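You operate a simulated robot arm through the tools that you are given. There is no shell and no other tool. Be economical: measure what you need, move in short steps, check, and stop when the job is done.

Carry out the task below with a simulated two-armed robot. There is one attempt and no reset: what you move stays moved.

JOB
Take the tea towel from the chair end of the table and hang it over the handle of the top drawer.

It is judged by the outcome, as a careful person would: the job done as asked, and still so three seconds after it is handed in. It fails if anything else is knocked over, pushed out of place, dropped, spilled or broken. Flat cloth is picked up by pressing the open fingertips on it (5 to 10 N) and closing them slowly along it; thin cloth reads only 2 to 8 mm in the jaws.

ROBOT AND FRAMES
Two 6-joint arms with two-finger parallel grippers on one trunk, on a base that drives. Base frame: it is fixed to the floor where the robot stands at the start and does not move with it; the origin is under the middle of the robot, x ahead of it, y to its left, z up; the surface under the hand at the start is at about z = 75. Units: cm, degrees, N and s.
The left shoulder is at the start at [5, 17, 110.1], the right one opposite. With the tool pointing down near the work surface each hand reaches from about 50 to 96 cm from the robot's upright axis, wherever it stands, measured 20 degrees to its own side. Payload 1.57 kg a hand.
The TCP of each hand is the grasp point between the finger pads, 3 cm short of the fingertips. In the tool frame z runs along the fingers and y along their closing line. Largest opening 8 cm; finger width 1.7, thickness 1.2; the body of the gripper, 4 by 8.2 cm, starts 8 cm behind the TCP.
Orientation is that of the tool frame in the base frame, as a unit quaternion [w, x, y, z]. With the fingers straight down and closing along the base's y, the tool's x points along the base's -x, its y along +y and its z along -z.

CONTROLS
- The arms move only by the tool send_rows. It takes "left_series", "right_series" or both (then of equal length, played together; a hand with none holds still); each is a list of rows, each an object of numbers (a shift or turn left out is 0, a gripper value left out holds the last): "tx", "ty", "tz": the shift along the base's x, y, z in units of 20 mm (1.0 is 20 mm); "wx", "wy", "wz": the turn, a rotation vector about the base's x, y, z in units of 6 degrees (1.0 is 6 degrees). In form: [{"tx": .., "ty": .., "tz": .., "wx": .., "wy": .., "wz": ..}, ...]. A call has 1 to 10 rows; each row shifts and turns the commanded pose from where the row before left it. "left_claw" and "right_claw" are, for a hand that has rows, the opening, from 0 (shut) to 1 (fully open), set as the call begins (left out, the last holds). A call with a number of a shift or a turn outside -1 to 1 is refused whole. Rows are played at 5 a second. More than 5 cm and 8.6 degrees between two rows, or a gripper value outside its range, and nothing of the call is played. Where a pose cannot be reached the arm comes as near as it can. A force on the tool above 40 N (or 10 N above the force at the start of the call, whichever is more), or a blocked arm, ends the call early, and 0.2 s more pass. Each finger travels about 7.2 cm/s and halts on what it meets, pressing with about 23 N; the grip force reading is that of the motor and also rises with nothing between the fingers. The clock runs only during rows and for 0.2 s after the last one: add rows that do not move to give the fingers time. The reply holds the time, the measured pose of the TCP, the force on the tool along the base axes, the opening and the grip force, in the units named above and with some noise, with the torque about the TCP (base axes, N m) and any sound that the robot's microphone picked up, and new pictures: "views" is both (left out), scene, wrist or none (wrist: the cameras of the hands that moved).
- Cameras (640 x 400 px; columns grow to the right, rows downward): "scene" is now at [3.17, 1.28, 166.21]; the picture's right is [0.17, -0.98, 0.00], its down [-0.79, -0.14, -0.60] and it looks along [0.59, 0.10, -0.80] (base axes); focal length 252 px, centre (320, 200). "left" rides on the left gripper at [7.2, 0.7, -12.2] in its tool frame; the picture's right is [-0.09, 1.00, 0.00], its down [-0.84, -0.08, -0.54] and it looks along [-0.54, -0.05, 0.84] (tool axes); focal length 238 px, centre (320, 200). "right" rides on the right gripper at [7.2, -0.7, -12.2] in its tool frame; the picture's right is [0.09, 1.00, 0.00], its down [-0.84, 0.08, -0.54] and it looks along [-0.54, 0.05, 0.84] (tool axes); focal length 238 px, centre (320, 200). There is no depth. A picture from a camera that has moved, and an enlarged one, comes with that camera's place and axes in the base frame and with its lens.
- move_column(by): slides the trunk up (or, below 0, down) by that many cm; the arms and the scene camera ride with it, the base frame stays. It gives what a move gives, with no picture.
- steer(legs): drives the robot by 1 to 6 legs, each [ahead, left, turn to the left] in cm, cm and degrees, along the robot's own axes; the way and the turn of a leg run together, so that a leg with both is an arc; at most 150 cm and 180 degrees a leg. The arms and the cameras ride along, it lands a little off, and it stops where it bumps. It gives what a move gives, and a new picture of the scene camera.
- head_to(pan, tilt): turns the head with the scene camera to pan (to the left, within 86 degrees either way) and tilt (down, from -29 to 69), counted from straight ahead of the robot. It gives what a move gives, and a new picture of the scene camera.
- inspect(camera, box): a new picture of the part [left, top, right, bottom] of that camera's present view, enlarged. It takes no simulated time.
- close_job(): hands the job in; it is judged then, once.

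Go step by step. Nothing tells you exact positions but the pictures and the camera data: compare them with the known pose of the tool, close in by small moves and look again before you grip or let go. The budget is 120 turns and 260 pictures, counting those below and the enlarged ones. Unless the task says otherwise, let go and move clear before handing in, and close with one line.

The tools are called after ">>>" as name(argument=value, ...) on one line, values as JSON. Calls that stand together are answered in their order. send_rows: Moves the arms, as the interface text tells. Its arguments: {"type":"object","properties":{"left_series":{"type":"array","items":{"type":"object","properties":{"tx":{"type":"number"},"ty":{"type":"number"},"tz":{"type":"number"},"wx":{"type":"number"},"wy":{"type":"number"},"wz":{"type":"number"}}}},"left_claw":{"type":"number"},"right_series":{"type":"array","items":{"type":"object","properties":{"tx":{"type":"number"},"ty":{"type":"number"},"tz":{"type":"number"},"wx":{"type":"number"},"wy":{"type":"number"},"wz":{"type":"number"}}}},"right_claw":{"type":"number"},"views":{"type":"string","enum":["both","scene","wrist","none"]}},"required":[]} The other tools are called the same way: move_column (by) slides the trunk up or down; steer (legs) drives the base; head_to (pan, tilt) turns the head that bears the scene camera; inspect (camera, box) takes an enlarged picture of a part of a camera's view; close_job () hands the job in.

At the start:

```text
t: 0.0
left_eef_pos: [61.41, 50.47, 99.14]
left_tcp_rot: [0.0, 0.0, 1.0, -0.001]
left_ft_force: [-0.1, 0.5, 0.1]
left_wrist_torque: [0.03, -0.01, -0.03]
left_finger_gap: 7.98
left_gripper_force: 0.1
right_eef_pos: [63.28, -4.19, 99.19]
right_tcp_rot: [0.0, -0.001, 1.0, 0.0]
right_ft_force: [-0.6, 0.3, 1.0]
right_wrist_torque: [0.02, 0.01, -0.01]
right_finger_gap: 8.01
right_gripper_force: 0.0
trunk travel left (down, up): [-71.6, 25.4]
robot x, y, heading: [0.35, -0.31, -0.0]
head pan, tilt: [10.0, 53.3]
```

scene: 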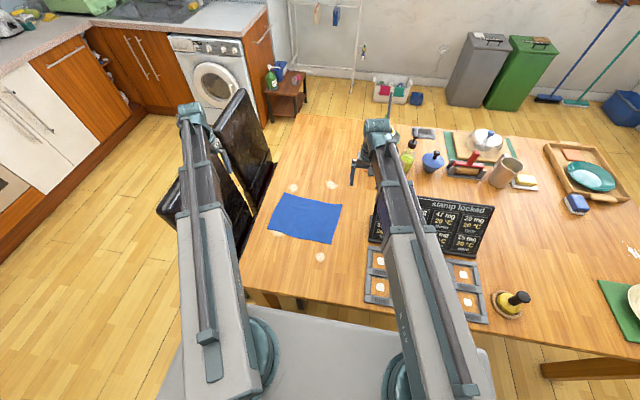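
right: 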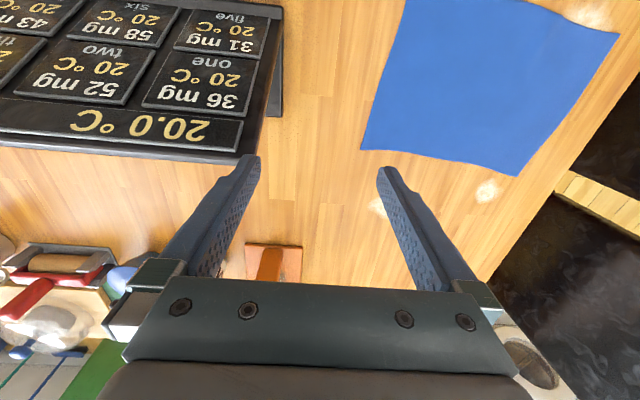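
left: 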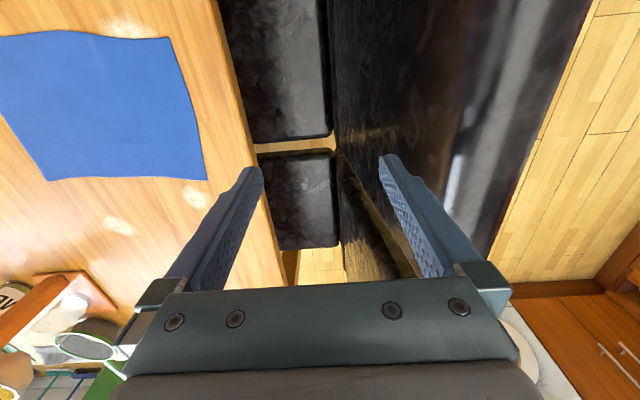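

The blue towel lies on the table around (60, 17), about 20 x 27 cm. I need to find the drawer, so I'll turn the head to look around.

>>> head_to(pan=60, tilt=35)

>>> head_to(pan=25, tilt=30)

>>> head_to(pan=-60, tilt=35)

```text
t: 1.2
left_eef_pos: [61.25, 50.45, 99.01]
left_tcp_rot: [-0.001, 0.0, 1.0, -0.001]
left_ft_force: [-0.7, -0.2, 0.2]
left_wrist_torque: [0.03, 0.0, 0.01]
left_finger_gap: 8.0
left_gripper_force: 0.1
right_eef_pos: [63.39, -4.17, 99.0]
right_tcp_rot: [0.0, -0.001, 1.0, 0.0]
right_ft_force: [0.1, 0.1, 0.5]
right_wrist_torque: [0.01, 0.0, -0.05]
right_finger_gap: 8.0
right_gripper_force: 0.0
trunk travel left (down, up): [-71.6, 25.4]
robot x, y, heading: [0.22, 0.21, -0.2]
head pan, tilt: [60.0, 35.0]
camera scene: at [0.31, 7.62, 168.82], right [0.87, -0.5, 0.0], down [-0.29, -0.5, -0.82], along [0.41, 0.71, -0.57], focal length 252 px, centre (320, 200)
```

scene: 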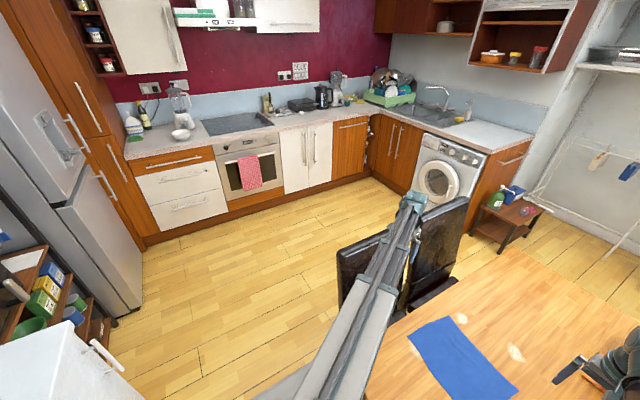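

```text
t: 2.2
left_eef_pos: [61.39, 50.41, 99.08]
left_tcp_rot: [0.0, 0.0, 1.0, 0.0]
left_ft_force: [-0.7, -1.0, 0.3]
left_wrist_torque: [0.02, -0.01, 0.02]
left_finger_gap: 8.0
left_gripper_force: 0.0
right_eef_pos: [63.34, -4.28, 99.06]
right_tcp_rot: [0.0, 0.0, 1.0, 0.0]
right_ft_force: [-0.8, -0.4, 0.2]
right_wrist_torque: [0.01, -0.03, -0.02]
right_finger_gap: 8.01
right_gripper_force: 0.2
trunk travel left (down, up): [-71.6, 25.4]
robot x, y, heading: [0.23, -0.05, -0.2]
head pan, tilt: [25.0, 30.0]
camera scene: at [4.1, 3.83, 169.6], right [0.42, -0.91, 0.0], down [-0.45, -0.21, -0.87], along [0.78, 0.37, -0.5], focal length 252 px, centre (320, 200)
```

scene: 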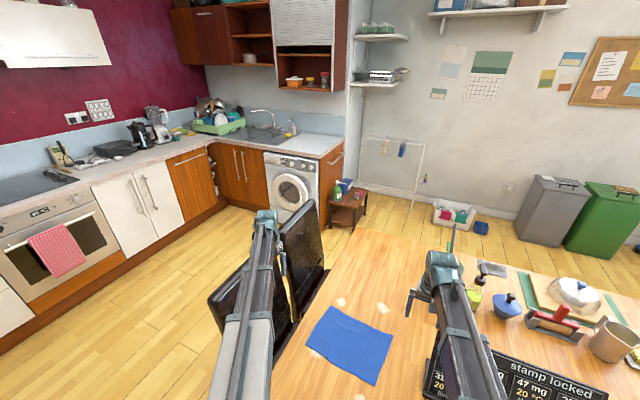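

```text
t: 3.8
left_eef_pos: [61.33, 50.46, 99.14]
left_tcp_rot: [0.0, 0.0, 1.0, -0.001]
left_ft_force: [-0.5, 0.7, 0.3]
left_wrist_torque: [-0.02, -0.01, 0.02]
left_finger_gap: 8.01
left_gripper_force: 0.2
right_eef_pos: [63.46, -4.22, 99.01]
right_tcp_rot: [0.0, 0.0, 1.0, 0.001]
right_ft_force: [0.0, 0.3, 0.2]
right_wrist_torque: [0.02, -0.02, 0.0]
right_finger_gap: 8.0
right_gripper_force: 0.1
trunk travel left (down, up): [-71.6, 25.4]
robot x, y, heading: [-0.2, -0.11, -0.3]
head pan, tilt: [-60.0, 35.0]
camera scene: at [0.31, -7.63, 168.83], right [-0.87, -0.5, 0.0], down [-0.29, 0.5, -0.82], along [0.41, -0.71, -0.57], focal length 252 px, centre (320, 200)
```

scene: 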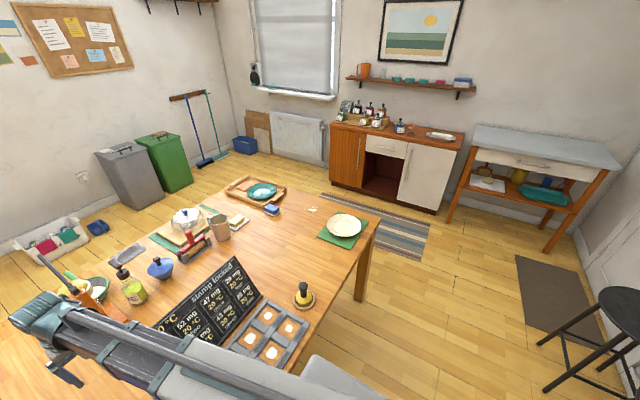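

A stack of drawers stands left of the oven, its top one a wooden front with a bar handle. I'll look at it closely and also check the rest of the room.

>>> head_to(pan=80, tilt=30)

>>> inspect(camera="scene", box=[220, 100, 420, 225])

>>> inspect(camera="scene", box=[0, 200, 320, 400])

```text
t: 6.0
left_eef_pos: [61.34, 50.45, 99.14]
left_tcp_rot: [0.0, 0.001, 1.0, 0.0]
left_ft_force: [-0.8, -0.3, 0.0]
left_wrist_torque: [-0.02, 0.0, 0.01]
left_finger_gap: 7.98
left_gripper_force: 0.1
right_eef_pos: [63.41, -4.25, 99.07]
right_tcp_rot: [0.0, 0.0, 1.0, -0.001]
right_ft_force: [-0.5, 0.8, 0.6]
right_wrist_torque: [0.01, -0.02, -0.01]
right_finger_gap: 7.97
right_gripper_force: 0.0
trunk travel left (down, up): [-71.6, 25.4]
robot x, y, heading: [0.07, -0.25, -0.0]
head pan, tilt: [80.0, 30.0]
camera scene: at [-2.52, 8.9, 169.6], right [0.98, -0.17, 0.0], down [-0.09, -0.49, -0.87], along [0.15, 0.85, -0.5], focal length 252 px, centre (320, 200)
```

scene: 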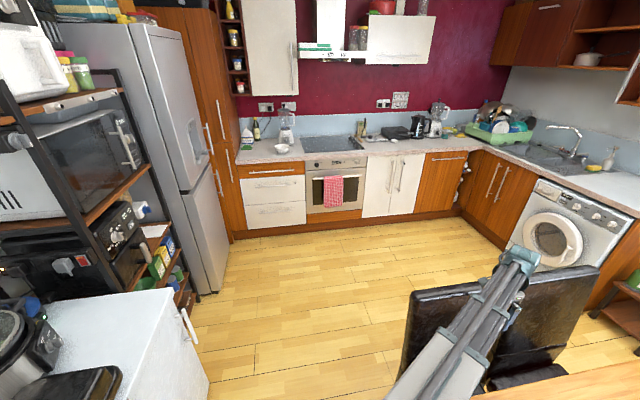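

```text
3.20 times, centred on (320, 162) of scene
camera zoom: at [-2.52, 8.9, 169.6], right [0.98, -0.17, 0.0], down [-0.09, -0.49, -0.87], along [0.15, 0.85, -0.5], focal length 807 px, centre (320, 320)
```

zoom: 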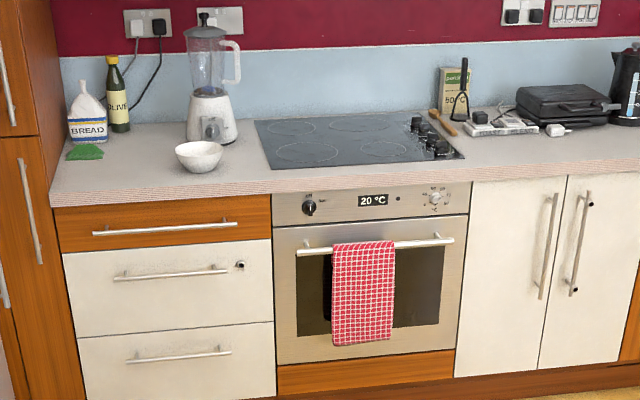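

```text
2.00 times, centred on (160, 300) of scene
camera zoom: at [-2.52, 8.9, 169.6], right [0.98, -0.17, 0.0], down [-0.09, -0.49, -0.87], along [0.15, 0.85, -0.5], focal length 504 px, centre (640, 0)
```

zoom: 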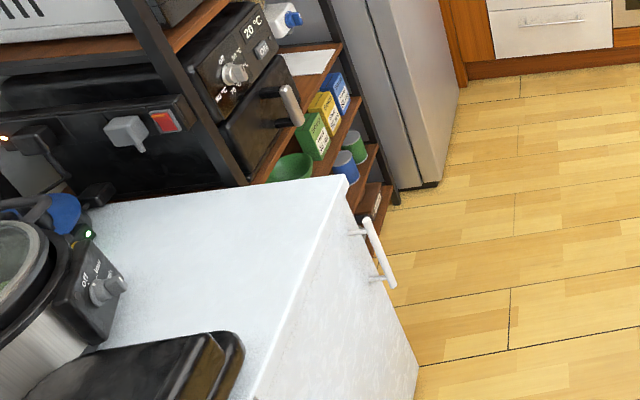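

The target is the wooden top drawer left of the oven, with a bar handle around y≈226, z≈77 and x from about -29 to 11. Next I'll measure the towel corners precisely.

>>> head_to(pan=10, tilt=60)

>>> inspect(camera="scene", box=[220, 100, 420, 225])

```text
t: 7.4
left_eef_pos: [61.39, 50.41, 99.09]
left_tcp_rot: [0.0, 0.0, 1.0, 0.0]
left_ft_force: [0.0, 0.6, 0.4]
left_wrist_torque: [-0.02, -0.02, 0.01]
left_finger_gap: 8.02
left_gripper_force: 0.1
right_eef_pos: [63.34, -4.22, 99.09]
right_tcp_rot: [0.001, 0.001, 1.0, 0.0]
right_ft_force: [0.2, 0.0, 0.1]
right_wrist_torque: [0.0, 0.0, 0.03]
right_finger_gap: 7.99
right_gripper_force: 0.1
trunk travel left (down, up): [-71.6, 25.4]
robot x, y, heading: [-0.08, -0.18, -0.2]
head pan, tilt: [10.0, 60.0]
camera scene: at [2.47, 1.16, 165.4], right [0.17, -0.98, 0.0], down [-0.85, -0.15, -0.5], along [0.49, 0.09, -0.87], focal length 252 px, centre (320, 200)
```

scene: 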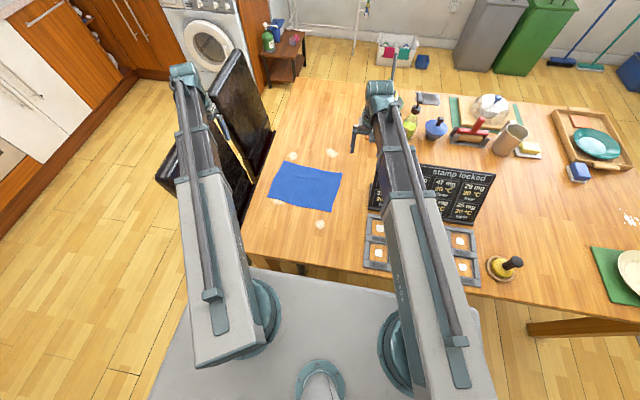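

```text
3.20 times, centred on (320, 162) of scene
camera zoom: at [2.47, 1.16, 165.4], right [0.17, -0.98, 0.0], down [-0.85, -0.15, -0.5], along [0.49, 0.09, -0.87], focal length 807 px, centre (320, 320)
```

zoom: 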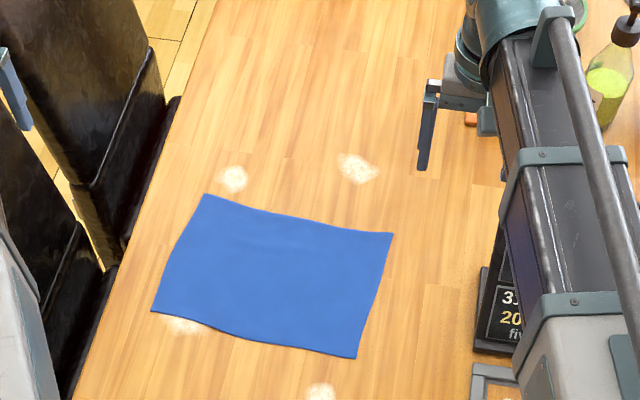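

Towel corners: far-left (71, 30), far-right (69, 3), near-right (49, 5) and near-left (51, 32). I plan to pinch the far edge with both hands, near its two corners, and I'll move above them now.

>>> send_rows(left_series=[{"tx": 0.415, "ty": -1}, {"tx": 0.415, "ty": -1}, {"tx": 0.415, "ty": -1}, {"tx": 0.415, "ty": -1}, {"tx": 0.415, "ty": -1}, {"tx": 0.415, "ty": -1}, {"tx": 0.415, "ty": -1}, {"tx": 0.415, "ty": -1}, {"tx": 0.415, "ty": -1}, {"tx": 0.415, "ty": -1}], right_series=[{"tx": 0.223, "ty": 0.51}, {"tx": 0.223, "ty": 0.51}, {"tx": 0.223, "ty": 0.51}, {"tx": 0.223, "ty": 0.51}, {"tx": 0.223, "ty": 0.51}, {"tx": 0.223, "ty": 0.51}, {"tx": 0.223, "ty": 0.51}, {"tx": 0.223, "ty": 0.51}, {"tx": 0.223, "ty": 0.51}, {"tx": 0.223, "ty": 0.51}], left_claw=0.5, right_claw=0.5, views="none")

>>> send_rows(left_series=[{"tz": -1, "ty": -0.25}, {"tz": -1, "ty": -0.25}, {"tz": -1, "ty": -0.25}, {"tz": -1, "ty": -0.25}, {"tz": -1, "ty": -0.25}, {"tz": -1, "ty": -0.25}, {"tz": -1, "ty": -0.25}, {}], right_series=[{"tz": -1}, {"tz": -1}, {"tz": -1}, {"tz": -1}, {"tz": -1}, {"tz": -1}, {"tz": -1}, {}], views="both")

```text
t: 9.6
left_eef_pos: [69.87, 30.52, 99.03]
left_tcp_rot: [0.0, -0.001, 1.0, 0.0]
left_ft_force: [0.2, -0.8, -0.3]
left_wrist_torque: [-0.02, 0.03, -0.02]
left_finger_gap: 4.01
left_gripper_force: 0.0
right_eef_pos: [67.94, 6.04, 99.11]
right_tcp_rot: [0.0, -0.001, 1.0, 0.001]
right_ft_force: [0.4, 0.1, 0.6]
right_wrist_torque: [-0.03, 0.0, 0.03]
right_finger_gap: 4.0
right_gripper_force: 0.0
trunk travel left (down, up): [-71.6, 25.4]
robot x, y, heading: [0.18, 0.21, -0.1]
head pan, tilt: [10.0, 60.0]
```

```text
t: 11.4
left_eef_pos: [69.63, 28.39, 99.03]
left_tcp_rot: [-0.001, 0.0, 1.0, 0.0]
left_ft_force: [0.0, -0.2, -0.5]
left_wrist_torque: [0.01, 0.03, 0.0]
left_finger_gap: 4.01
left_gripper_force: 0.1
left hand out of reach, approached as far as the arm can: row 1, 2, 3, 4, 5, 6, 7
right_eef_pos: [67.98, 5.99, 98.98]
right_tcp_rot: [0.0, 0.0, 1.0, 0.0]
right_ft_force: [0.4, 0.4, 0.0]
right_wrist_torque: [-0.01, -0.01, 0.0]
right_finger_gap: 3.99
right_gripper_force: 0.0
right hand out of reach, approached as far as the arm can: row 1, 2, 3, 4, 5, 6, 7
trunk travel left (down, up): [-71.6, 25.4]
robot x, y, heading: [0.11, 0.33, -0.2]
head pan, tilt: [10.0, 60.0]
camera scene: at [2.47, 1.15, 165.39], right [0.17, -0.98, 0.0], down [-0.85, -0.15, -0.5], along [0.49, 0.09, -0.87], focal length 252 px, centre (320, 200)
camera right: at [60.82, 5.32, 111.21], right [-0.09, 1.0, 0.0], down [0.84, 0.08, 0.54], along [0.54, 0.05, -0.84], focal length 238 px, centre (320, 200)
camera left: at [62.49, 29.07, 111.31], right [0.09, 1.0, 0.0], down [0.84, -0.08, 0.54], along [0.54, -0.05, -0.84], focal length 238 px, centre (320, 200)
```

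scene: 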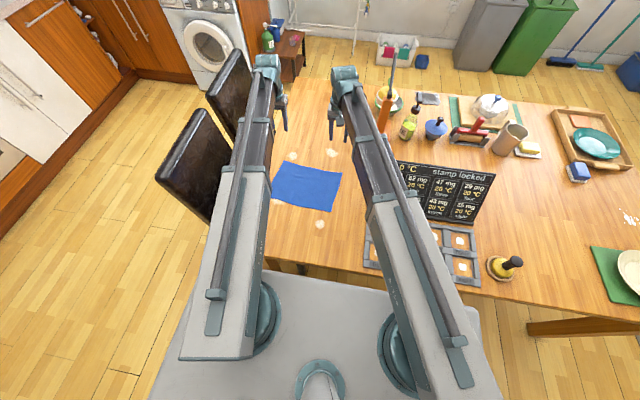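
right: 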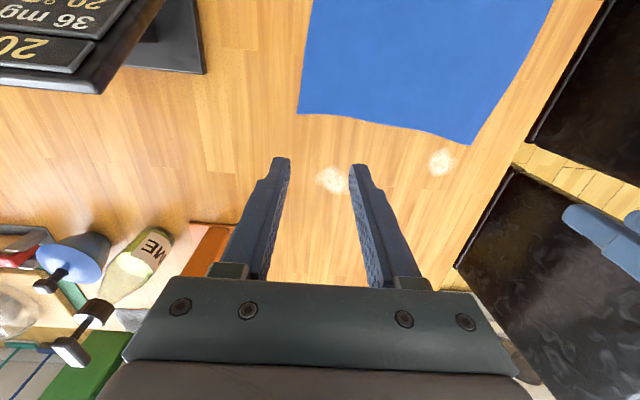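
left: 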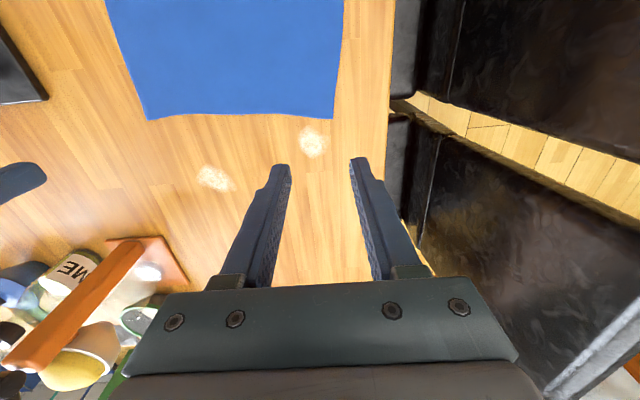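

The hands stop at z=99 with the trunk this high, so the trunk has to bring them down. I'll lower it 14 cm and check.

>>> move_column(by=-14)

>>> send_rows(left_series=[{}], right_series=[{}], views="both")

```text
t: 13.1
left_eef_pos: [69.64, 28.37, 85.12]
left_tcp_rot: [0.0, 0.0, 1.0, 0.0]
left_ft_force: [0.0, -0.8, -0.1]
left_wrist_torque: [0.02, 0.02, -0.01]
left_finger_gap: 3.98
left_gripper_force: 0.0
right_eef_pos: [67.99, 6.02, 85.02]
right_tcp_rot: [0.0, 0.0, 1.0, 0.001]
right_ft_force: [0.3, -0.3, -0.8]
right_wrist_torque: [0.0, 0.03, -0.01]
right_finger_gap: 4.0
right_gripper_force: 0.1
trunk travel left (down, up): [-57.6, 39.4]
robot x, y, heading: [0.05, 0.19, 0.1]
head pan, tilt: [10.0, 60.0]
```

```text
t: 13.5
left_eef_pos: [69.78, 28.44, 85.1]
left_tcp_rot: [0.0, 0.0, 1.0, 0.0]
left_ft_force: [0.7, -0.4, 0.2]
left_wrist_torque: [0.01, -0.01, 0.0]
left_finger_gap: 4.0
left_gripper_force: 0.0
right_eef_pos: [68.07, 5.93, 84.96]
right_tcp_rot: [0.0, -0.001, 1.0, 0.0]
right_ft_force: [0.1, -0.4, -0.8]
right_wrist_torque: [0.01, -0.02, -0.01]
right_finger_gap: 4.0
right_gripper_force: 0.1
trunk travel left (down, up): [-57.6, 39.4]
robot x, y, heading: [0.03, -0.22, 0.2]
head pan, tilt: [10.0, 60.0]
camera scene: at [2.47, 1.15, 151.4], right [0.17, -0.98, 0.0], down [-0.85, -0.15, -0.5], along [0.49, 0.09, -0.87], focal length 252 px, centre (320, 200)
camera right: at [60.82, 5.33, 97.21], right [-0.09, 1.0, 0.0], down [0.84, 0.08, 0.54], along [0.54, 0.05, -0.84], focal length 238 px, centre (320, 200)
camera left: at [62.49, 29.08, 97.31], right [0.09, 1.0, 0.0], down [0.84, -0.08, 0.54], along [0.54, -0.05, -0.84], focal length 238 px, centre (320, 200)
```

scene: 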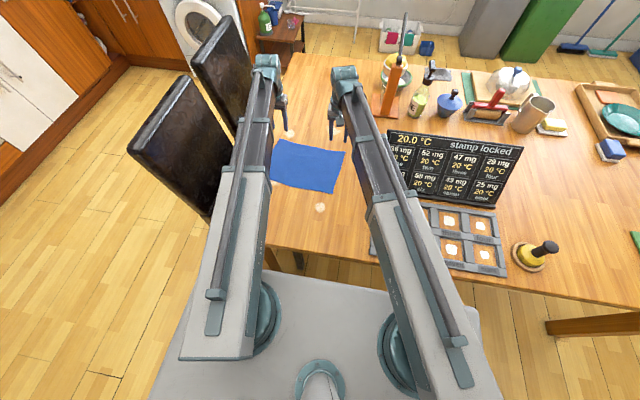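
right: 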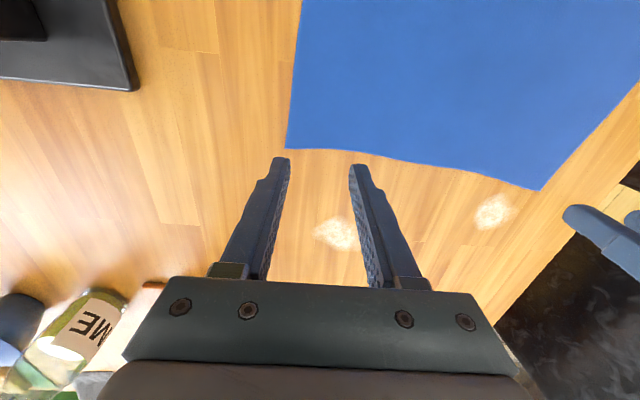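
left: 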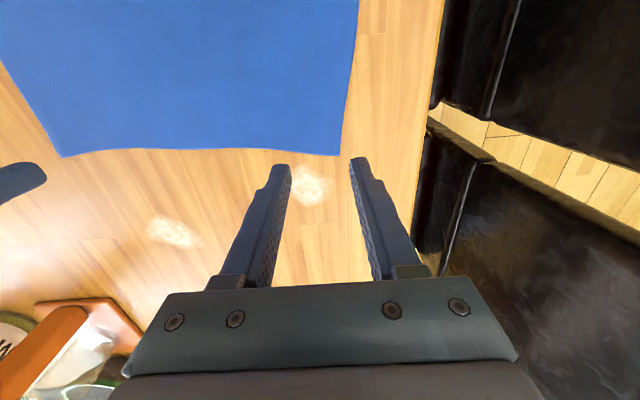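

The hands are at z=85 and the geometry checks out. I'll shift each one slightly onto the cloth and test whether the arms can now lower themselves.

>>> send_rows(left_series=[{"tx": -0.1, "ty": -0.53}, {"tx": -0.1, "ty": -0.53}, {"tz": -1}, {}], right_series=[{"tx": -0.1, "ty": 0.17}, {"tx": -0.1, "ty": 0.17}, {"tz": -1}, {}], views="none")

```text
t: 14.5
left_eef_pos: [69.31, 26.31, 85.05]
left_tcp_rot: [-0.001, 0.0, 1.0, 0.0]
left_ft_force: [0.3, 0.3, -0.2]
left_wrist_torque: [-0.02, 0.01, -0.03]
left_finger_gap: 4.0
left_gripper_force: 0.0
left hand out of reach, approached as far as the arm can: row 3
right_eef_pos: [67.54, 6.71, 85.07]
right_tcp_rot: [0.001, 0.001, 1.0, -0.001]
right_ft_force: [-0.3, 0.7, -1.0]
right_wrist_torque: [-0.01, 0.03, -0.03]
right_finger_gap: 4.02
right_gripper_force: 0.1
right hand out of reach, approached as far as the arm can: row 3
trunk travel left (down, up): [-57.6, 39.4]
robot x, y, heading: [0.06, 0.01, -0.1]
head pan, tilt: [10.0, 60.0]
```

The arms are at their lower limit relative to the trunk. I'll raise the hands 4 cm and lower the trunk 9 cm, so the arms can make the contact themselves with force guarding.

>>> send_rows(left_series=[{"tz": 1}, {"tz": 1}, {}], right_series=[{"tz": 1}, {"tz": 1}, {}], views="none")

>>> move_column(by=-9)

```text
t: 15.3
left_eef_pos: [69.29, 26.17, 85.09]
left_tcp_rot: [0.0, 0.0, 1.0, 0.0]
left_ft_force: [-0.4, -0.9, 1.1]
left_wrist_torque: [0.03, -0.01, -0.02]
left_finger_gap: 3.99
left_gripper_force: 0.1
left hand out of reach, approached as far as the arm can: row 1, 2
right_eef_pos: [67.51, 6.71, 85.03]
right_tcp_rot: [0.0, -0.001, 1.0, 0.0]
right_ft_force: [-0.5, 1.0, 0.1]
right_wrist_torque: [0.01, 0.03, 0.01]
right_finger_gap: 4.0
right_gripper_force: 0.0
right hand out of reach, approached as far as the arm can: row 1, 2
trunk travel left (down, up): [-57.6, 39.4]
robot x, y, heading: [-0.16, 0.23, -0.4]
head pan, tilt: [10.0, 60.0]
```

```text
t: 16.3
left_eef_pos: [69.06, 26.22, 78.11]
left_tcp_rot: [0.004, 0.0, 1.0, 0.001]
left_ft_force: [-3.1, 0.2, 10.6]
left_wrist_torque: [-0.07, 0.11, 0.0]
left_finger_gap: 4.03
left_gripper_force: 0.1
right_eef_pos: [67.39, 6.64, 78.21]
right_tcp_rot: [0.006, -0.001, 1.0, 0.0]
right_ft_force: [-5.1, 0.0, 67.7]
right_wrist_torque: [-0.58, 0.11, 0.03]
right_finger_gap: 3.97
right_gripper_force: 0.0
trunk travel left (down, up): [-50.1, 46.9]
robot x, y, heading: [-0.04, -0.15, -0.1]
head pan, tilt: [10.0, 60.0]
stopped: the force on the tool passed its limit at 137 N (the readings are from after the stop); the commanded pose is now the measured one
```

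The trunk came down onto the table before I expected: both hands touched at TCP z≈78.1, with the right pressing hard. I'll relieve it slightly right away and then test arm z motion again.

>>> move_column(by=1.5)

>>> send_rows(left_series=[{"tz": 0.5}, {}], right_series=[{"tz": 0.5}, {}], views="both")

```text
t: 16.9
left_eef_pos: [69.43, 26.26, 79.22]
left_tcp_rot: [0.0, 0.0, 1.0, 0.0]
left_ft_force: [-0.2, -0.5, 0.0]
left_wrist_torque: [0.0, 0.01, -0.01]
left_finger_gap: 4.0
left_gripper_force: 0.1
right_eef_pos: [67.79, 6.69, 79.06]
right_tcp_rot: [0.005, 0.0, 1.0, 0.0]
right_ft_force: [-0.2, -0.3, -0.6]
right_wrist_torque: [-0.03, 0.02, -0.01]
right_finger_gap: 3.99
right_gripper_force: 0.0
trunk travel left (down, up): [-51.6, 45.4]
robot x, y, heading: [0.29, 0.05, -0.1]
head pan, tilt: [10.0, 60.0]
```

```text
t: 17.5
left_eef_pos: [69.45, 26.31, 79.18]
left_tcp_rot: [0.001, 0.0, 1.0, 0.001]
left_ft_force: [-0.7, 0.0, 0.4]
left_wrist_torque: [-0.02, 0.02, -0.03]
left_finger_gap: 3.98
left_gripper_force: 0.2
left hand out of reach, approached as far as the arm can: row 1
right_eef_pos: [67.91, 6.67, 79.24]
right_tcp_rot: [0.004, 0.0, 1.0, 0.0]
right_ft_force: [-0.2, 0.6, -0.2]
right_wrist_torque: [-0.01, -0.01, 0.02]
right_finger_gap: 4.0
right_gripper_force: 0.1
right hand out of reach, approached as far as the arm can: row 1
trunk travel left (down, up): [-51.6, 45.4]
robot x, y, heading: [-0.34, -0.21, -0.1]
head pan, tilt: [10.0, 60.0]
camera scene: at [2.52, 1.16, 145.46], right [0.17, -0.98, 0.0], down [-0.85, -0.15, -0.5], along [0.49, 0.09, -0.87], focal length 252 px, centre (320, 200)
camera right: at [60.62, 6.05, 91.22], right [-0.09, 1.0, 0.0], down [0.83, 0.08, 0.55], along [0.55, 0.05, -0.84], focal length 238 px, centre (320, 200)
camera left: at [62.2, 26.97, 91.36], right [0.09, 1.0, 0.0], down [0.84, -0.08, 0.54], along [0.54, -0.05, -0.84], focal length 238 px, centre (320, 200)
```

scene: 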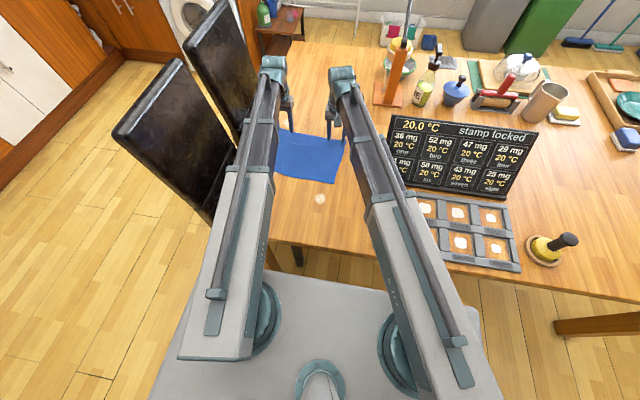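
right: 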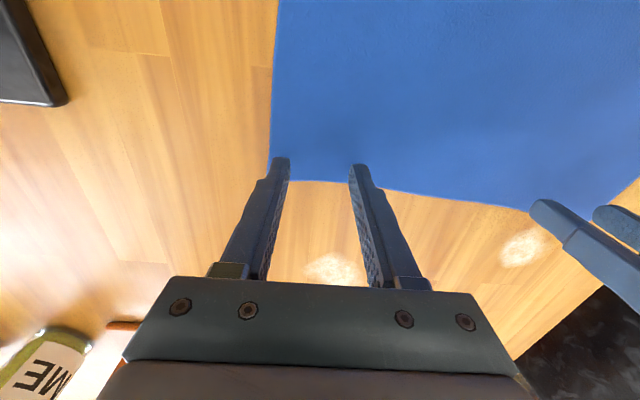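
left: 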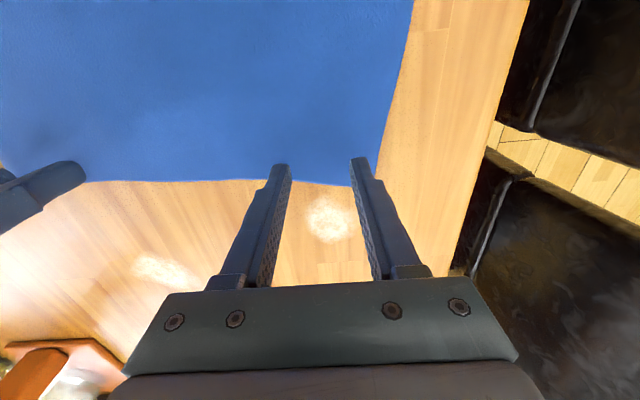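

The arms move only horizontally here, so the trunk sets z for both hands. I'll move the hands a little inward so all the fingers sit on the cloth, then lower the trunk in small steps to a light press.

>>> send_rows(left_series=[{"ty": -0.5}, {}], right_series=[{"ty": 0.4}, {}], views="none")

>>> move_column(by=-0.7)

```text
t: 18.1
left_eef_pos: [69.37, 25.35, 79.19]
left_tcp_rot: [0.001, 0.001, 1.0, 0.0]
left_ft_force: [-0.3, 0.8, 0.6]
left_wrist_torque: [0.0, -0.01, 0.01]
left_finger_gap: 4.0
left_gripper_force: 0.1
right_eef_pos: [67.75, 7.49, 79.12]
right_tcp_rot: [0.005, 0.0, 1.0, 0.0]
right_ft_force: [0.5, 0.4, 0.0]
right_wrist_torque: [-0.04, 0.03, -0.02]
right_finger_gap: 4.03
right_gripper_force: 0.1
trunk travel left (down, up): [-51.6, 45.4]
robot x, y, heading: [-0.11, 0.07, 0.1]
head pan, tilt: [10.0, 60.0]
```

```text
t: 18.6
left_eef_pos: [69.35, 25.26, 78.39]
left_tcp_rot: [0.001, 0.0, 1.0, 0.0]
left_ft_force: [-0.2, -0.5, 0.5]
left_wrist_torque: [0.02, 0.03, -0.01]
left_finger_gap: 3.99
left_gripper_force: 0.1
right_eef_pos: [67.66, 7.42, 78.4]
right_tcp_rot: [0.003, 0.0, 1.0, 0.0]
right_ft_force: [-0.1, 0.2, -0.2]
right_wrist_torque: [0.01, 0.0, 0.02]
right_finger_gap: 4.0
right_gripper_force: 0.0
trunk travel left (down, up): [-50.9, 46.1]
robot x, y, heading: [0.12, -0.07, -0.0]
head pan, tilt: [10.0, 60.0]
```

>>> move_column(by=-0.25)

```text
t: 19.2
left_eef_pos: [69.35, 25.38, 78.19]
left_tcp_rot: [0.001, -0.001, 1.0, 0.0]
left_ft_force: [0.0, 0.6, 0.4]
left_wrist_torque: [-0.01, -0.01, 0.0]
left_finger_gap: 3.97
left_gripper_force: 0.0
right_eef_pos: [67.75, 7.52, 78.1]
right_tcp_rot: [0.004, 0.001, 1.0, 0.0]
right_ft_force: [1.1, -0.4, 1.5]
right_wrist_torque: [-0.02, 0.01, -0.02]
right_finger_gap: 4.0
right_gripper_force: 0.0
trunk travel left (down, up): [-50.7, 46.3]
robot x, y, heading: [-0.29, 0.26, -0.2]
head pan, tilt: [10.0, 60.0]
```

No contact on either hand yet; I'll continue in tiny steps.

>>> move_column(by=-0.1)

```text
t: 19.7
left_eef_pos: [69.48, 25.36, 78.09]
left_tcp_rot: [0.002, -0.001, 1.0, 0.0]
left_ft_force: [0.4, -0.2, 5.5]
left_wrist_torque: [-0.05, -0.09, -0.03]
left_finger_gap: 3.98
left_gripper_force: 0.2
right_eef_pos: [67.8, 7.54, 78.16]
right_tcp_rot: [0.005, 0.0, 1.0, 0.002]
right_ft_force: [1.2, 0.3, 8.3]
right_wrist_torque: [-0.02, -0.07, 0.03]
right_finger_gap: 4.0
right_gripper_force: 0.0
trunk travel left (down, up): [-50.6, 46.4]
robot x, y, heading: [0.17, 0.34, -0.1]
head pan, tilt: [10.0, 60.0]
```

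Left 5.5 N, right 8.3 N: both are pressing right. Now I close slowly in steps.

>>> send_rows(left_series=[{}, {}], right_series=[{}, {}], left_claw=0.38, right_claw=0.38, views="wrist")

>>> send_rows(left_series=[{}, {}], right_series=[{}, {}], left_claw=0.26, right_claw=0.26, views="wrist")

```text
t: 20.3
left_eef_pos: [69.31, 25.28, 78.14]
left_tcp_rot: [0.003, -0.001, 1.0, 0.0]
left_ft_force: [0.9, -1.8, 5.6]
left_wrist_torque: [-0.16, -0.02, 0.0]
left_finger_gap: 3.1
left_gripper_force: 0.1
right_eef_pos: [67.68, 7.56, 78.15]
right_tcp_rot: [0.004, 0.001, 1.0, 0.002]
right_ft_force: [0.4, 0.2, 8.3]
right_wrist_torque: [0.03, -0.07, 0.02]
right_finger_gap: 3.03
right_gripper_force: 0.0
trunk travel left (down, up): [-50.6, 46.4]
robot x, y, heading: [0.05, -0.08, -0.0]
head pan, tilt: [10.0, 60.0]
camera right: at [60.48, 6.82, 90.23], right [-0.09, 1.0, 0.0], down [0.83, 0.08, 0.55], along [0.55, 0.05, -0.84], focal length 238 px, centre (320, 200)
camera left: at [62.09, 25.96, 90.38], right [0.09, 1.0, 0.0], down [0.84, -0.08, 0.54], along [0.54, -0.05, -0.84], focal length 238 px, centre (320, 200)
```

right: 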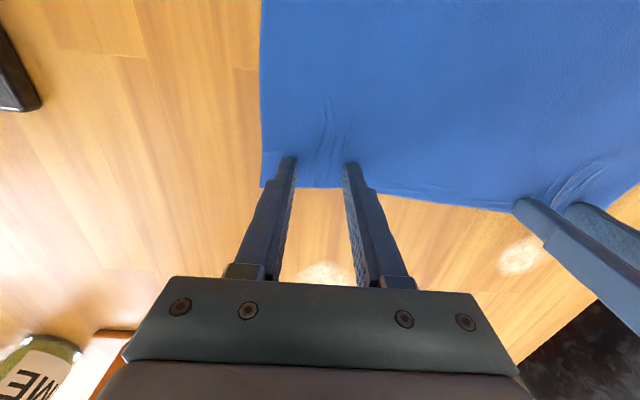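
left: 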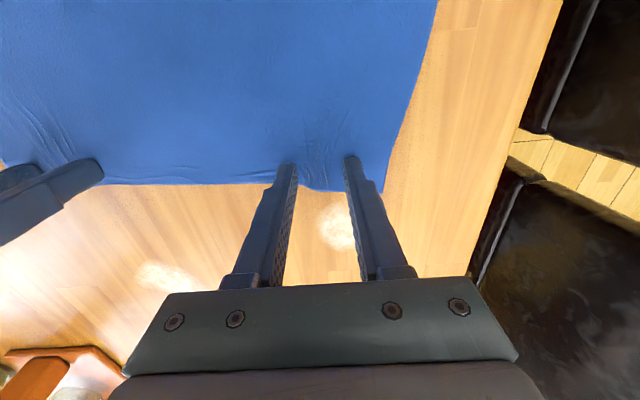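

```text
t: 20.9
left_eef_pos: [69.19, 25.33, 78.24]
left_tcp_rot: [0.002, 0.001, 1.0, 0.0]
left_ft_force: [0.4, -1.2, 5.0]
left_wrist_torque: [-0.06, -0.05, -0.03]
left_finger_gap: 2.14
left_gripper_force: 0.4
right_eef_pos: [67.72, 7.55, 78.03]
right_tcp_rot: [0.004, 0.0, 1.0, 0.001]
right_ft_force: [0.0, 1.8, 8.5]
right_wrist_torque: [0.0, -0.02, -0.01]
right_finger_gap: 2.14
right_gripper_force: 0.6
trunk travel left (down, up): [-50.6, 46.4]
robot x, y, heading: [-0.06, 0.11, 0.1]
head pan, tilt: [10.0, 60.0]
camera right: at [60.48, 6.81, 90.23], right [-0.09, 1.0, 0.0], down [0.83, 0.08, 0.55], along [0.55, 0.05, -0.84], focal length 238 px, centre (320, 200)
camera left: at [62.08, 25.97, 90.38], right [0.09, 1.0, 0.0], down [0.84, -0.08, 0.54], along [0.54, -0.05, -0.84], focal length 238 px, centre (320, 200)
```

right: 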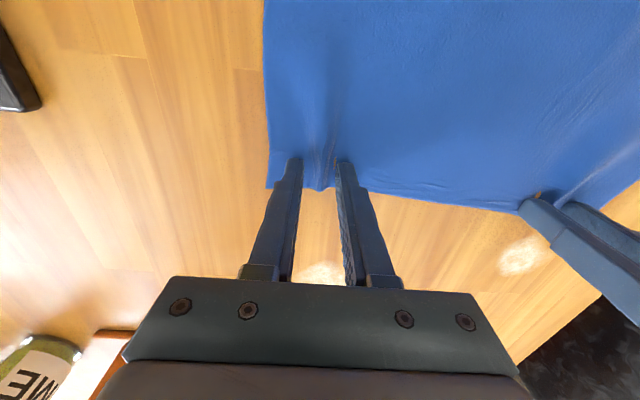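
left: 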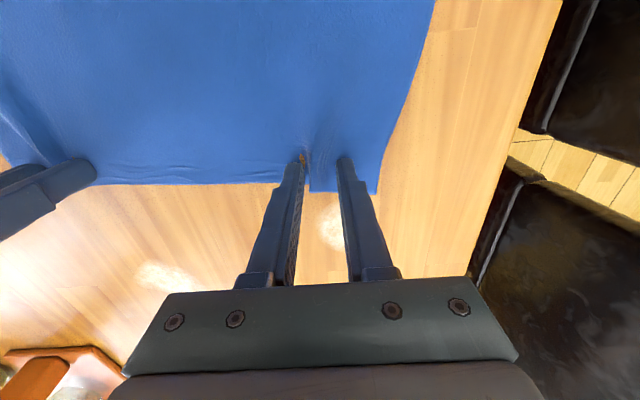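

Wrinkles are gathering between the fingers on both sides, so I keep closing.

>>> send_rows(left_series=[{}, {}], right_series=[{}, {}], left_claw=0.14, right_claw=0.14, views="none")

>>> send_rows(left_series=[{}, {}, {}], right_series=[{}, {}, {}], left_claw=0, right_claw=0, views="wrist")

```text
t: 21.5
left_eef_pos: [69.32, 25.19, 78.23]
left_tcp_rot: [0.001, 0.0, 1.0, 0.0]
left_ft_force: [0.1, -2.0, 7.5]
left_wrist_torque: [-0.1, -0.02, -0.01]
left_finger_gap: 1.19
left_gripper_force: 0.5
right_eef_pos: [67.78, 7.52, 78.08]
right_tcp_rot: [0.004, 0.0, 1.0, 0.001]
right_ft_force: [-0.3, 3.4, 9.0]
right_wrist_torque: [0.09, -0.06, 0.0]
right_finger_gap: 1.16
right_gripper_force: 0.0
trunk travel left (down, up): [-50.6, 46.4]
robot x, y, heading: [-0.09, -0.19, 0.1]
head pan, tilt: [10.0, 60.0]
```

```text
t: 22.3
left_eef_pos: [69.24, 25.17, 78.18]
left_tcp_rot: [0.002, 0.001, 1.0, -0.001]
left_ft_force: [-0.9, -14.7, 10.5]
left_wrist_torque: [-0.47, 0.04, -0.01]
left_finger_gap: 0.37
left_gripper_force: 22.1
right_eef_pos: [67.59, 7.55, 78.31]
right_tcp_rot: [0.005, -0.001, 1.0, 0.002]
right_ft_force: [2.4, 17.5, 20.9]
right_wrist_torque: [0.58, -0.08, 0.02]
right_finger_gap: 0.2
right_gripper_force: 23.3
trunk travel left (down, up): [-50.6, 46.4]
robot x, y, heading: [0.13, -0.36, -0.2]
head pan, tilt: [10.0, 60.0]
camera right: at [60.42, 6.91, 90.3], right [-0.09, 1.0, 0.0], down [0.83, 0.08, 0.55], along [0.55, 0.05, -0.83], focal length 238 px, centre (320, 200)
camera left: at [62.01, 25.89, 90.45], right [0.09, 1.0, 0.0], down [0.83, -0.08, 0.55], along [0.54, -0.05, -0.84], focal length 238 px, centre (320, 200)
```

right: 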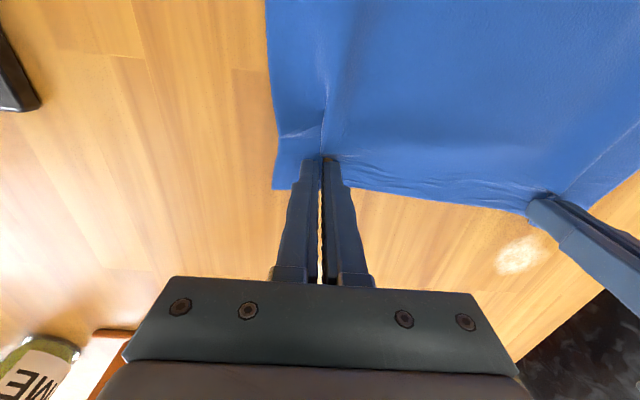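
left: 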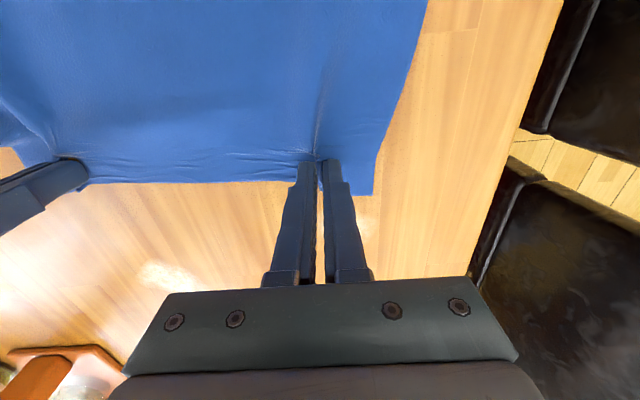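

Gaps of 3.7 and 2.0 mm mean cloth is in both grips, though it's pulled taut between the hands. I'll ease the hands together a little and lift 5 cm to check.

>>> send_rows(left_series=[{"ty": -0.15}, {}], right_series=[{"ty": 0.15}, {}], views="none")

>>> move_column(by=6)

>>> send_rows(left_series=[{}], right_series=[{}])

```text
t: 22.9
left_eef_pos: [69.22, 24.94, 78.23]
left_tcp_rot: [0.001, -0.001, 1.0, 0.001]
left_ft_force: [-2.9, -9.6, 15.5]
left_wrist_torque: [-0.33, 0.11, 0.0]
left_finger_gap: 0.26
left_gripper_force: 22.7
right_eef_pos: [67.71, 7.67, 78.29]
right_tcp_rot: [0.005, 0.0, 1.0, 0.0]
right_ft_force: [2.8, 7.8, 16.9]
right_wrist_torque: [0.29, -0.11, 0.06]
right_finger_gap: 0.19
right_gripper_force: 22.7
trunk travel left (down, up): [-50.6, 46.4]
robot x, y, heading: [0.53, -0.02, 0.2]
head pan, tilt: [10.0, 60.0]
```

```text
t: 23.9
left_eef_pos: [69.33, 25.08, 83.99]
left_tcp_rot: [0.0, 0.0, 1.0, -0.001]
left_ft_force: [-1.0, -9.5, -0.3]
left_wrist_torque: [-0.31, 0.03, -0.01]
left_finger_gap: 0.2
left_gripper_force: 23.2
right_eef_pos: [67.79, 7.8, 84.08]
right_tcp_rot: [0.004, 0.0, 1.0, 0.001]
right_ft_force: [0.2, 9.4, -0.1]
right_wrist_torque: [0.3, -0.06, 0.06]
right_finger_gap: 0.21
right_gripper_force: 22.5
trunk travel left (down, up): [-56.6, 40.4]
robot x, y, heading: [0.16, 0.01, -0.0]
head pan, tilt: [10.0, 60.0]
```

```text
t: 24.3
left_eef_pos: [69.38, 24.94, 84.08]
left_tcp_rot: [0.001, 0.0, 1.0, 0.0]
left_ft_force: [-0.6, -9.8, -0.1]
left_wrist_torque: [-0.3, 0.01, 0.01]
left_finger_gap: 0.21
left_gripper_force: 23.2
right_eef_pos: [67.85, 7.89, 83.99]
right_tcp_rot: [0.005, 0.0, 1.0, 0.001]
right_ft_force: [1.6, 10.5, 0.5]
right_wrist_torque: [0.31, -0.05, 0.03]
right_finger_gap: 0.22
right_gripper_force: 23.0
trunk travel left (down, up): [-56.6, 40.4]
robot x, y, heading: [0.07, 0.45, -0.1]
head pan, tilt: [10.0, 60.0]
camera scene: at [2.51, 1.16, 150.41], right [0.17, -0.98, 0.0], down [-0.85, -0.15, -0.5], along [0.49, 0.09, -0.87], focal length 252 px, centre (320, 200)
camera right: at [60.58, 7.14, 96.17], right [-0.09, 1.0, 0.0], down [0.83, 0.08, 0.55], along [0.55, 0.05, -0.84], focal length 238 px, centre (320, 200)
camera left: at [62.17, 25.7, 96.31], right [0.09, 1.0, 0.0], down [0.84, -0.08, 0.54], along [0.54, -0.05, -0.84], focal length 238 px, centre (320, 200)
```

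scene: 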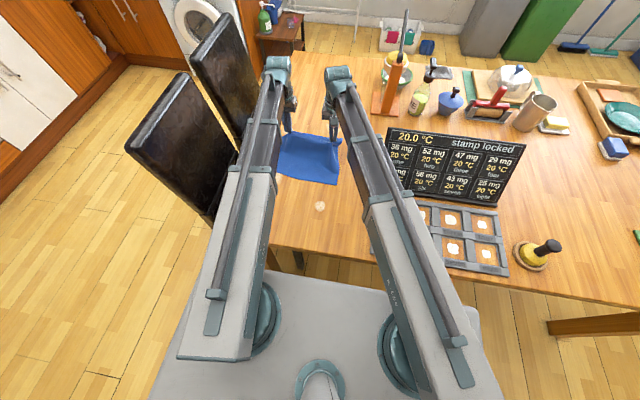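
right: 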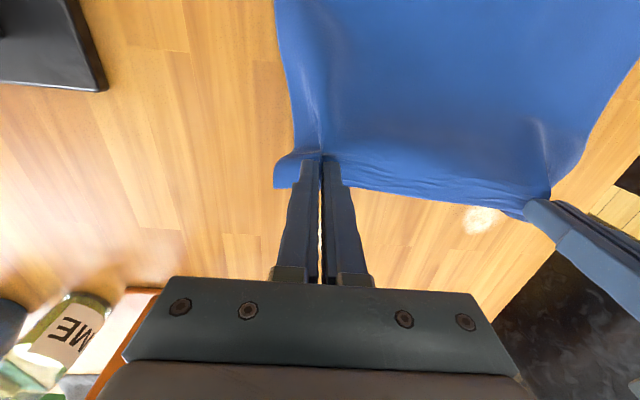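
left: 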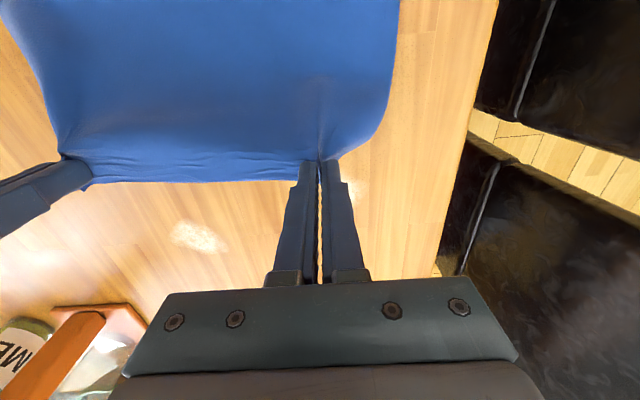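

Both grips hold and the towel is lifting. I'll ease the tension, square up the hands and raise the trunk to clear the chair.

>>> send_rows(left_series=[{"ty": -0.15, "tx": -0.38}, {"tx": -0.38}, {}], right_series=[{"ty": 0.15}, {}, {}], views="none")

>>> move_column(by=36)

>>> head_to(pan=0, tilt=50)

```text
t: 25.1
left_eef_pos: [67.92, 24.78, 83.99]
left_tcp_rot: [0.0, 0.0, 1.0, 0.001]
left_ft_force: [0.3, -1.5, 0.1]
left_wrist_torque: [-0.05, 0.0, 0.03]
left_finger_gap: 0.2
left_gripper_force: 22.9
right_eef_pos: [67.87, 8.08, 84.23]
right_tcp_rot: [0.004, 0.0, 1.0, 0.0]
right_ft_force: [-0.6, 1.8, -0.6]
right_wrist_torque: [0.07, 0.02, 0.01]
right_finger_gap: 0.18
right_gripper_force: 23.2
trunk travel left (down, up): [-56.6, 40.4]
robot x, y, heading: [0.06, -0.24, -0.2]
head pan, tilt: [10.0, 60.0]
```

```text
t: 28.6
left_eef_pos: [67.83, 24.57, 120.02]
left_tcp_rot: [0.0, 0.0, 1.0, 0.0]
left_ft_force: [0.2, -0.9, -0.8]
left_wrist_torque: [-0.02, 0.01, 0.02]
left_finger_gap: 0.18
left_gripper_force: 23.2
right_eef_pos: [67.83, 8.06, 120.02]
right_tcp_rot: [0.004, -0.001, 1.0, -0.001]
right_ft_force: [-0.5, 0.7, -0.6]
right_wrist_torque: [0.03, 0.01, 0.03]
right_finger_gap: 0.2
right_gripper_force: 23.3
trunk travel left (down, up): [-92.6, 4.4]
robot x, y, heading: [-0.02, -0.01, 0.1]
head pan, tilt: [10.0, 60.0]
```

```text
t: 29.3
left_eef_pos: [67.8, 24.62, 120.1]
left_tcp_rot: [0.001, 0.0, 1.0, 0.0]
left_ft_force: [-1.1, -0.8, -0.4]
left_wrist_torque: [-0.05, 0.0, 0.01]
left_finger_gap: 0.2
left_gripper_force: 22.9
right_eef_pos: [67.78, 8.12, 120.09]
right_tcp_rot: [0.005, 0.0, 1.0, 0.001]
right_ft_force: [0.1, 1.2, -0.2]
right_wrist_torque: [0.03, 0.01, 0.02]
right_finger_gap: 0.19
right_gripper_force: 22.7
trunk travel left (down, up): [-92.6, 4.4]
robot x, y, heading: [-0.02, 0.02, 0.2]
head pan, tilt: [0.0, 50.0]
camera scene: at [3.65, 0.01, 187.67], right [0.0, -1.0, 0.0], down [-0.77, 0.0, -0.64], along [0.64, 0.0, -0.77], focal length 252 px, centre (320, 200)
```

scene: 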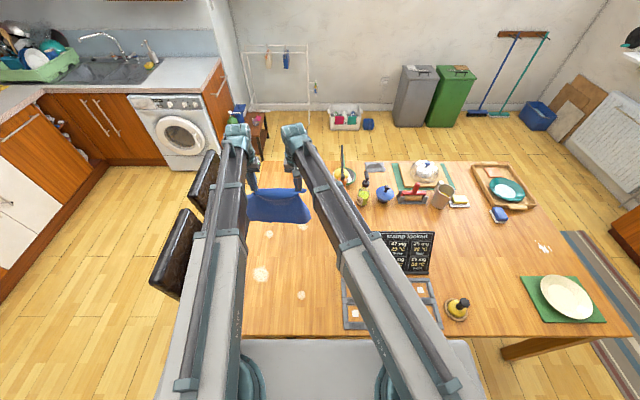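

The towel is held by both corners and hanging. The near chair back spans roughly x 37–69 at y≈57 with its top at z≈101, so before turning I'll bring the hands in toward the robot, centre them and raise the trunk fully.

>>> send_rows(left_series=[{"tx": -0.6, "ty": -0.8}, {"tx": -0.6, "ty": -0.8}, {"tx": -0.6, "ty": -0.8}, {"tx": -0.6, "ty": -0.8}, {"tx": -0.6, "ty": -0.8}, {"tx": -0.6, "ty": -0.8}, {"tx": -0.6, "ty": -0.8}, {"tx": -0.6, "ty": -0.8}, {"tx": -0.6, "ty": -0.8}, {"tx": -0.6, "ty": -0.8}], right_series=[{"tx": -0.6, "ty": -0.8}, {"tx": -0.6, "ty": -0.8}, {"tx": -0.6, "ty": -0.8}, {"tx": -0.6, "ty": -0.8}, {"tx": -0.6, "ty": -0.8}, {"tx": -0.6, "ty": -0.8}, {"tx": -0.6, "ty": -0.8}, {"tx": -0.6, "ty": -0.8}, {"tx": -0.6, "ty": -0.8}, {"tx": -0.6, "ty": -0.8}], views="none")

>>> move_column(by=4)

>>> steer(legs=[[-12, 0, 0]])

```text
t: 31.5
left_eef_pos: [55.81, 8.69, 120.2]
left_tcp_rot: [0.002, 0.0, 1.0, 0.0]
left_ft_force: [0.8, -1.0, 0.1]
left_wrist_torque: [-0.03, -0.02, 0.02]
left_finger_gap: 0.18
left_gripper_force: 22.9
right_eef_pos: [55.54, -8.1, 120.14]
right_tcp_rot: [0.004, 0.0, 1.0, 0.001]
right_ft_force: [0.0, 2.0, 0.7]
right_wrist_torque: [0.09, -0.03, 0.01]
right_finger_gap: 0.19
right_gripper_force: 23.4
trunk travel left (down, up): [-92.6, 4.4]
robot x, y, heading: [0.33, 0.25, -0.0]
head pan, tilt: [0.0, 50.0]
```

```text
t: 32.3
left_eef_pos: [55.85, 8.72, 124.05]
left_tcp_rot: [0.001, 0.0, 1.0, 0.0]
left_ft_force: [0.3, -2.5, 0.3]
left_wrist_torque: [-0.06, 0.01, -0.03]
left_finger_gap: 0.18
left_gripper_force: 22.7
right_eef_pos: [55.82, -7.95, 124.12]
right_tcp_rot: [0.005, 0.0, 1.0, 0.0]
right_ft_force: [0.2, 1.2, -0.3]
right_wrist_torque: [0.01, 0.01, 0.03]
right_finger_gap: 0.21
right_gripper_force: 23.1
trunk travel left (down, up): [-96.6, 0.4]
robot x, y, heading: [0.2, 0.31, 0.0]
head pan, tilt: [0.0, 50.0]
```

```text
t: 33.6
left_eef_pos: [43.47, 8.69, 124.21]
left_tcp_rot: [0.001, 0.0, 1.0, 0.0]
left_ft_force: [-0.5, -1.4, -0.1]
left_wrist_torque: [-0.05, -0.06, 0.02]
left_finger_gap: 0.17
left_gripper_force: 22.6
right_eef_pos: [43.38, -7.93, 124.14]
right_tcp_rot: [0.004, 0.0, 1.0, 0.0]
right_ft_force: [0.1, 1.0, 0.5]
right_wrist_torque: [0.03, -0.05, 0.02]
right_finger_gap: 0.2
right_gripper_force: 23.3
trunk travel left (down, up): [-96.6, 0.4]
robot x, y, heading: [-12.17, -0.39, -0.1]
head pan, tilt: [0.0, 50.0]
camera scene: at [-8.82, 0.0, 191.68], right [0.0, -1.0, 0.0], down [-0.77, 0.0, -0.64], along [0.64, 0.0, -0.77], focal length 252 px, centre (320, 200)
```

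scene: 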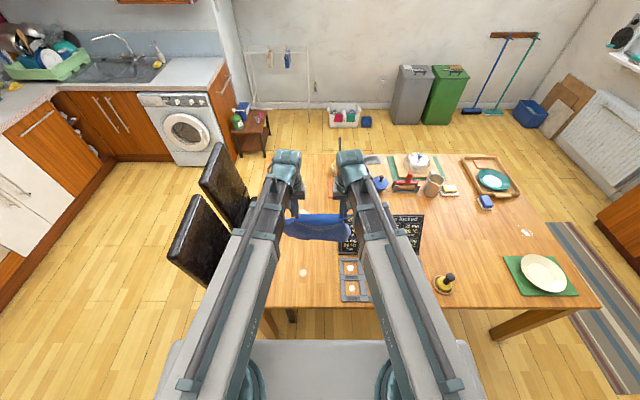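

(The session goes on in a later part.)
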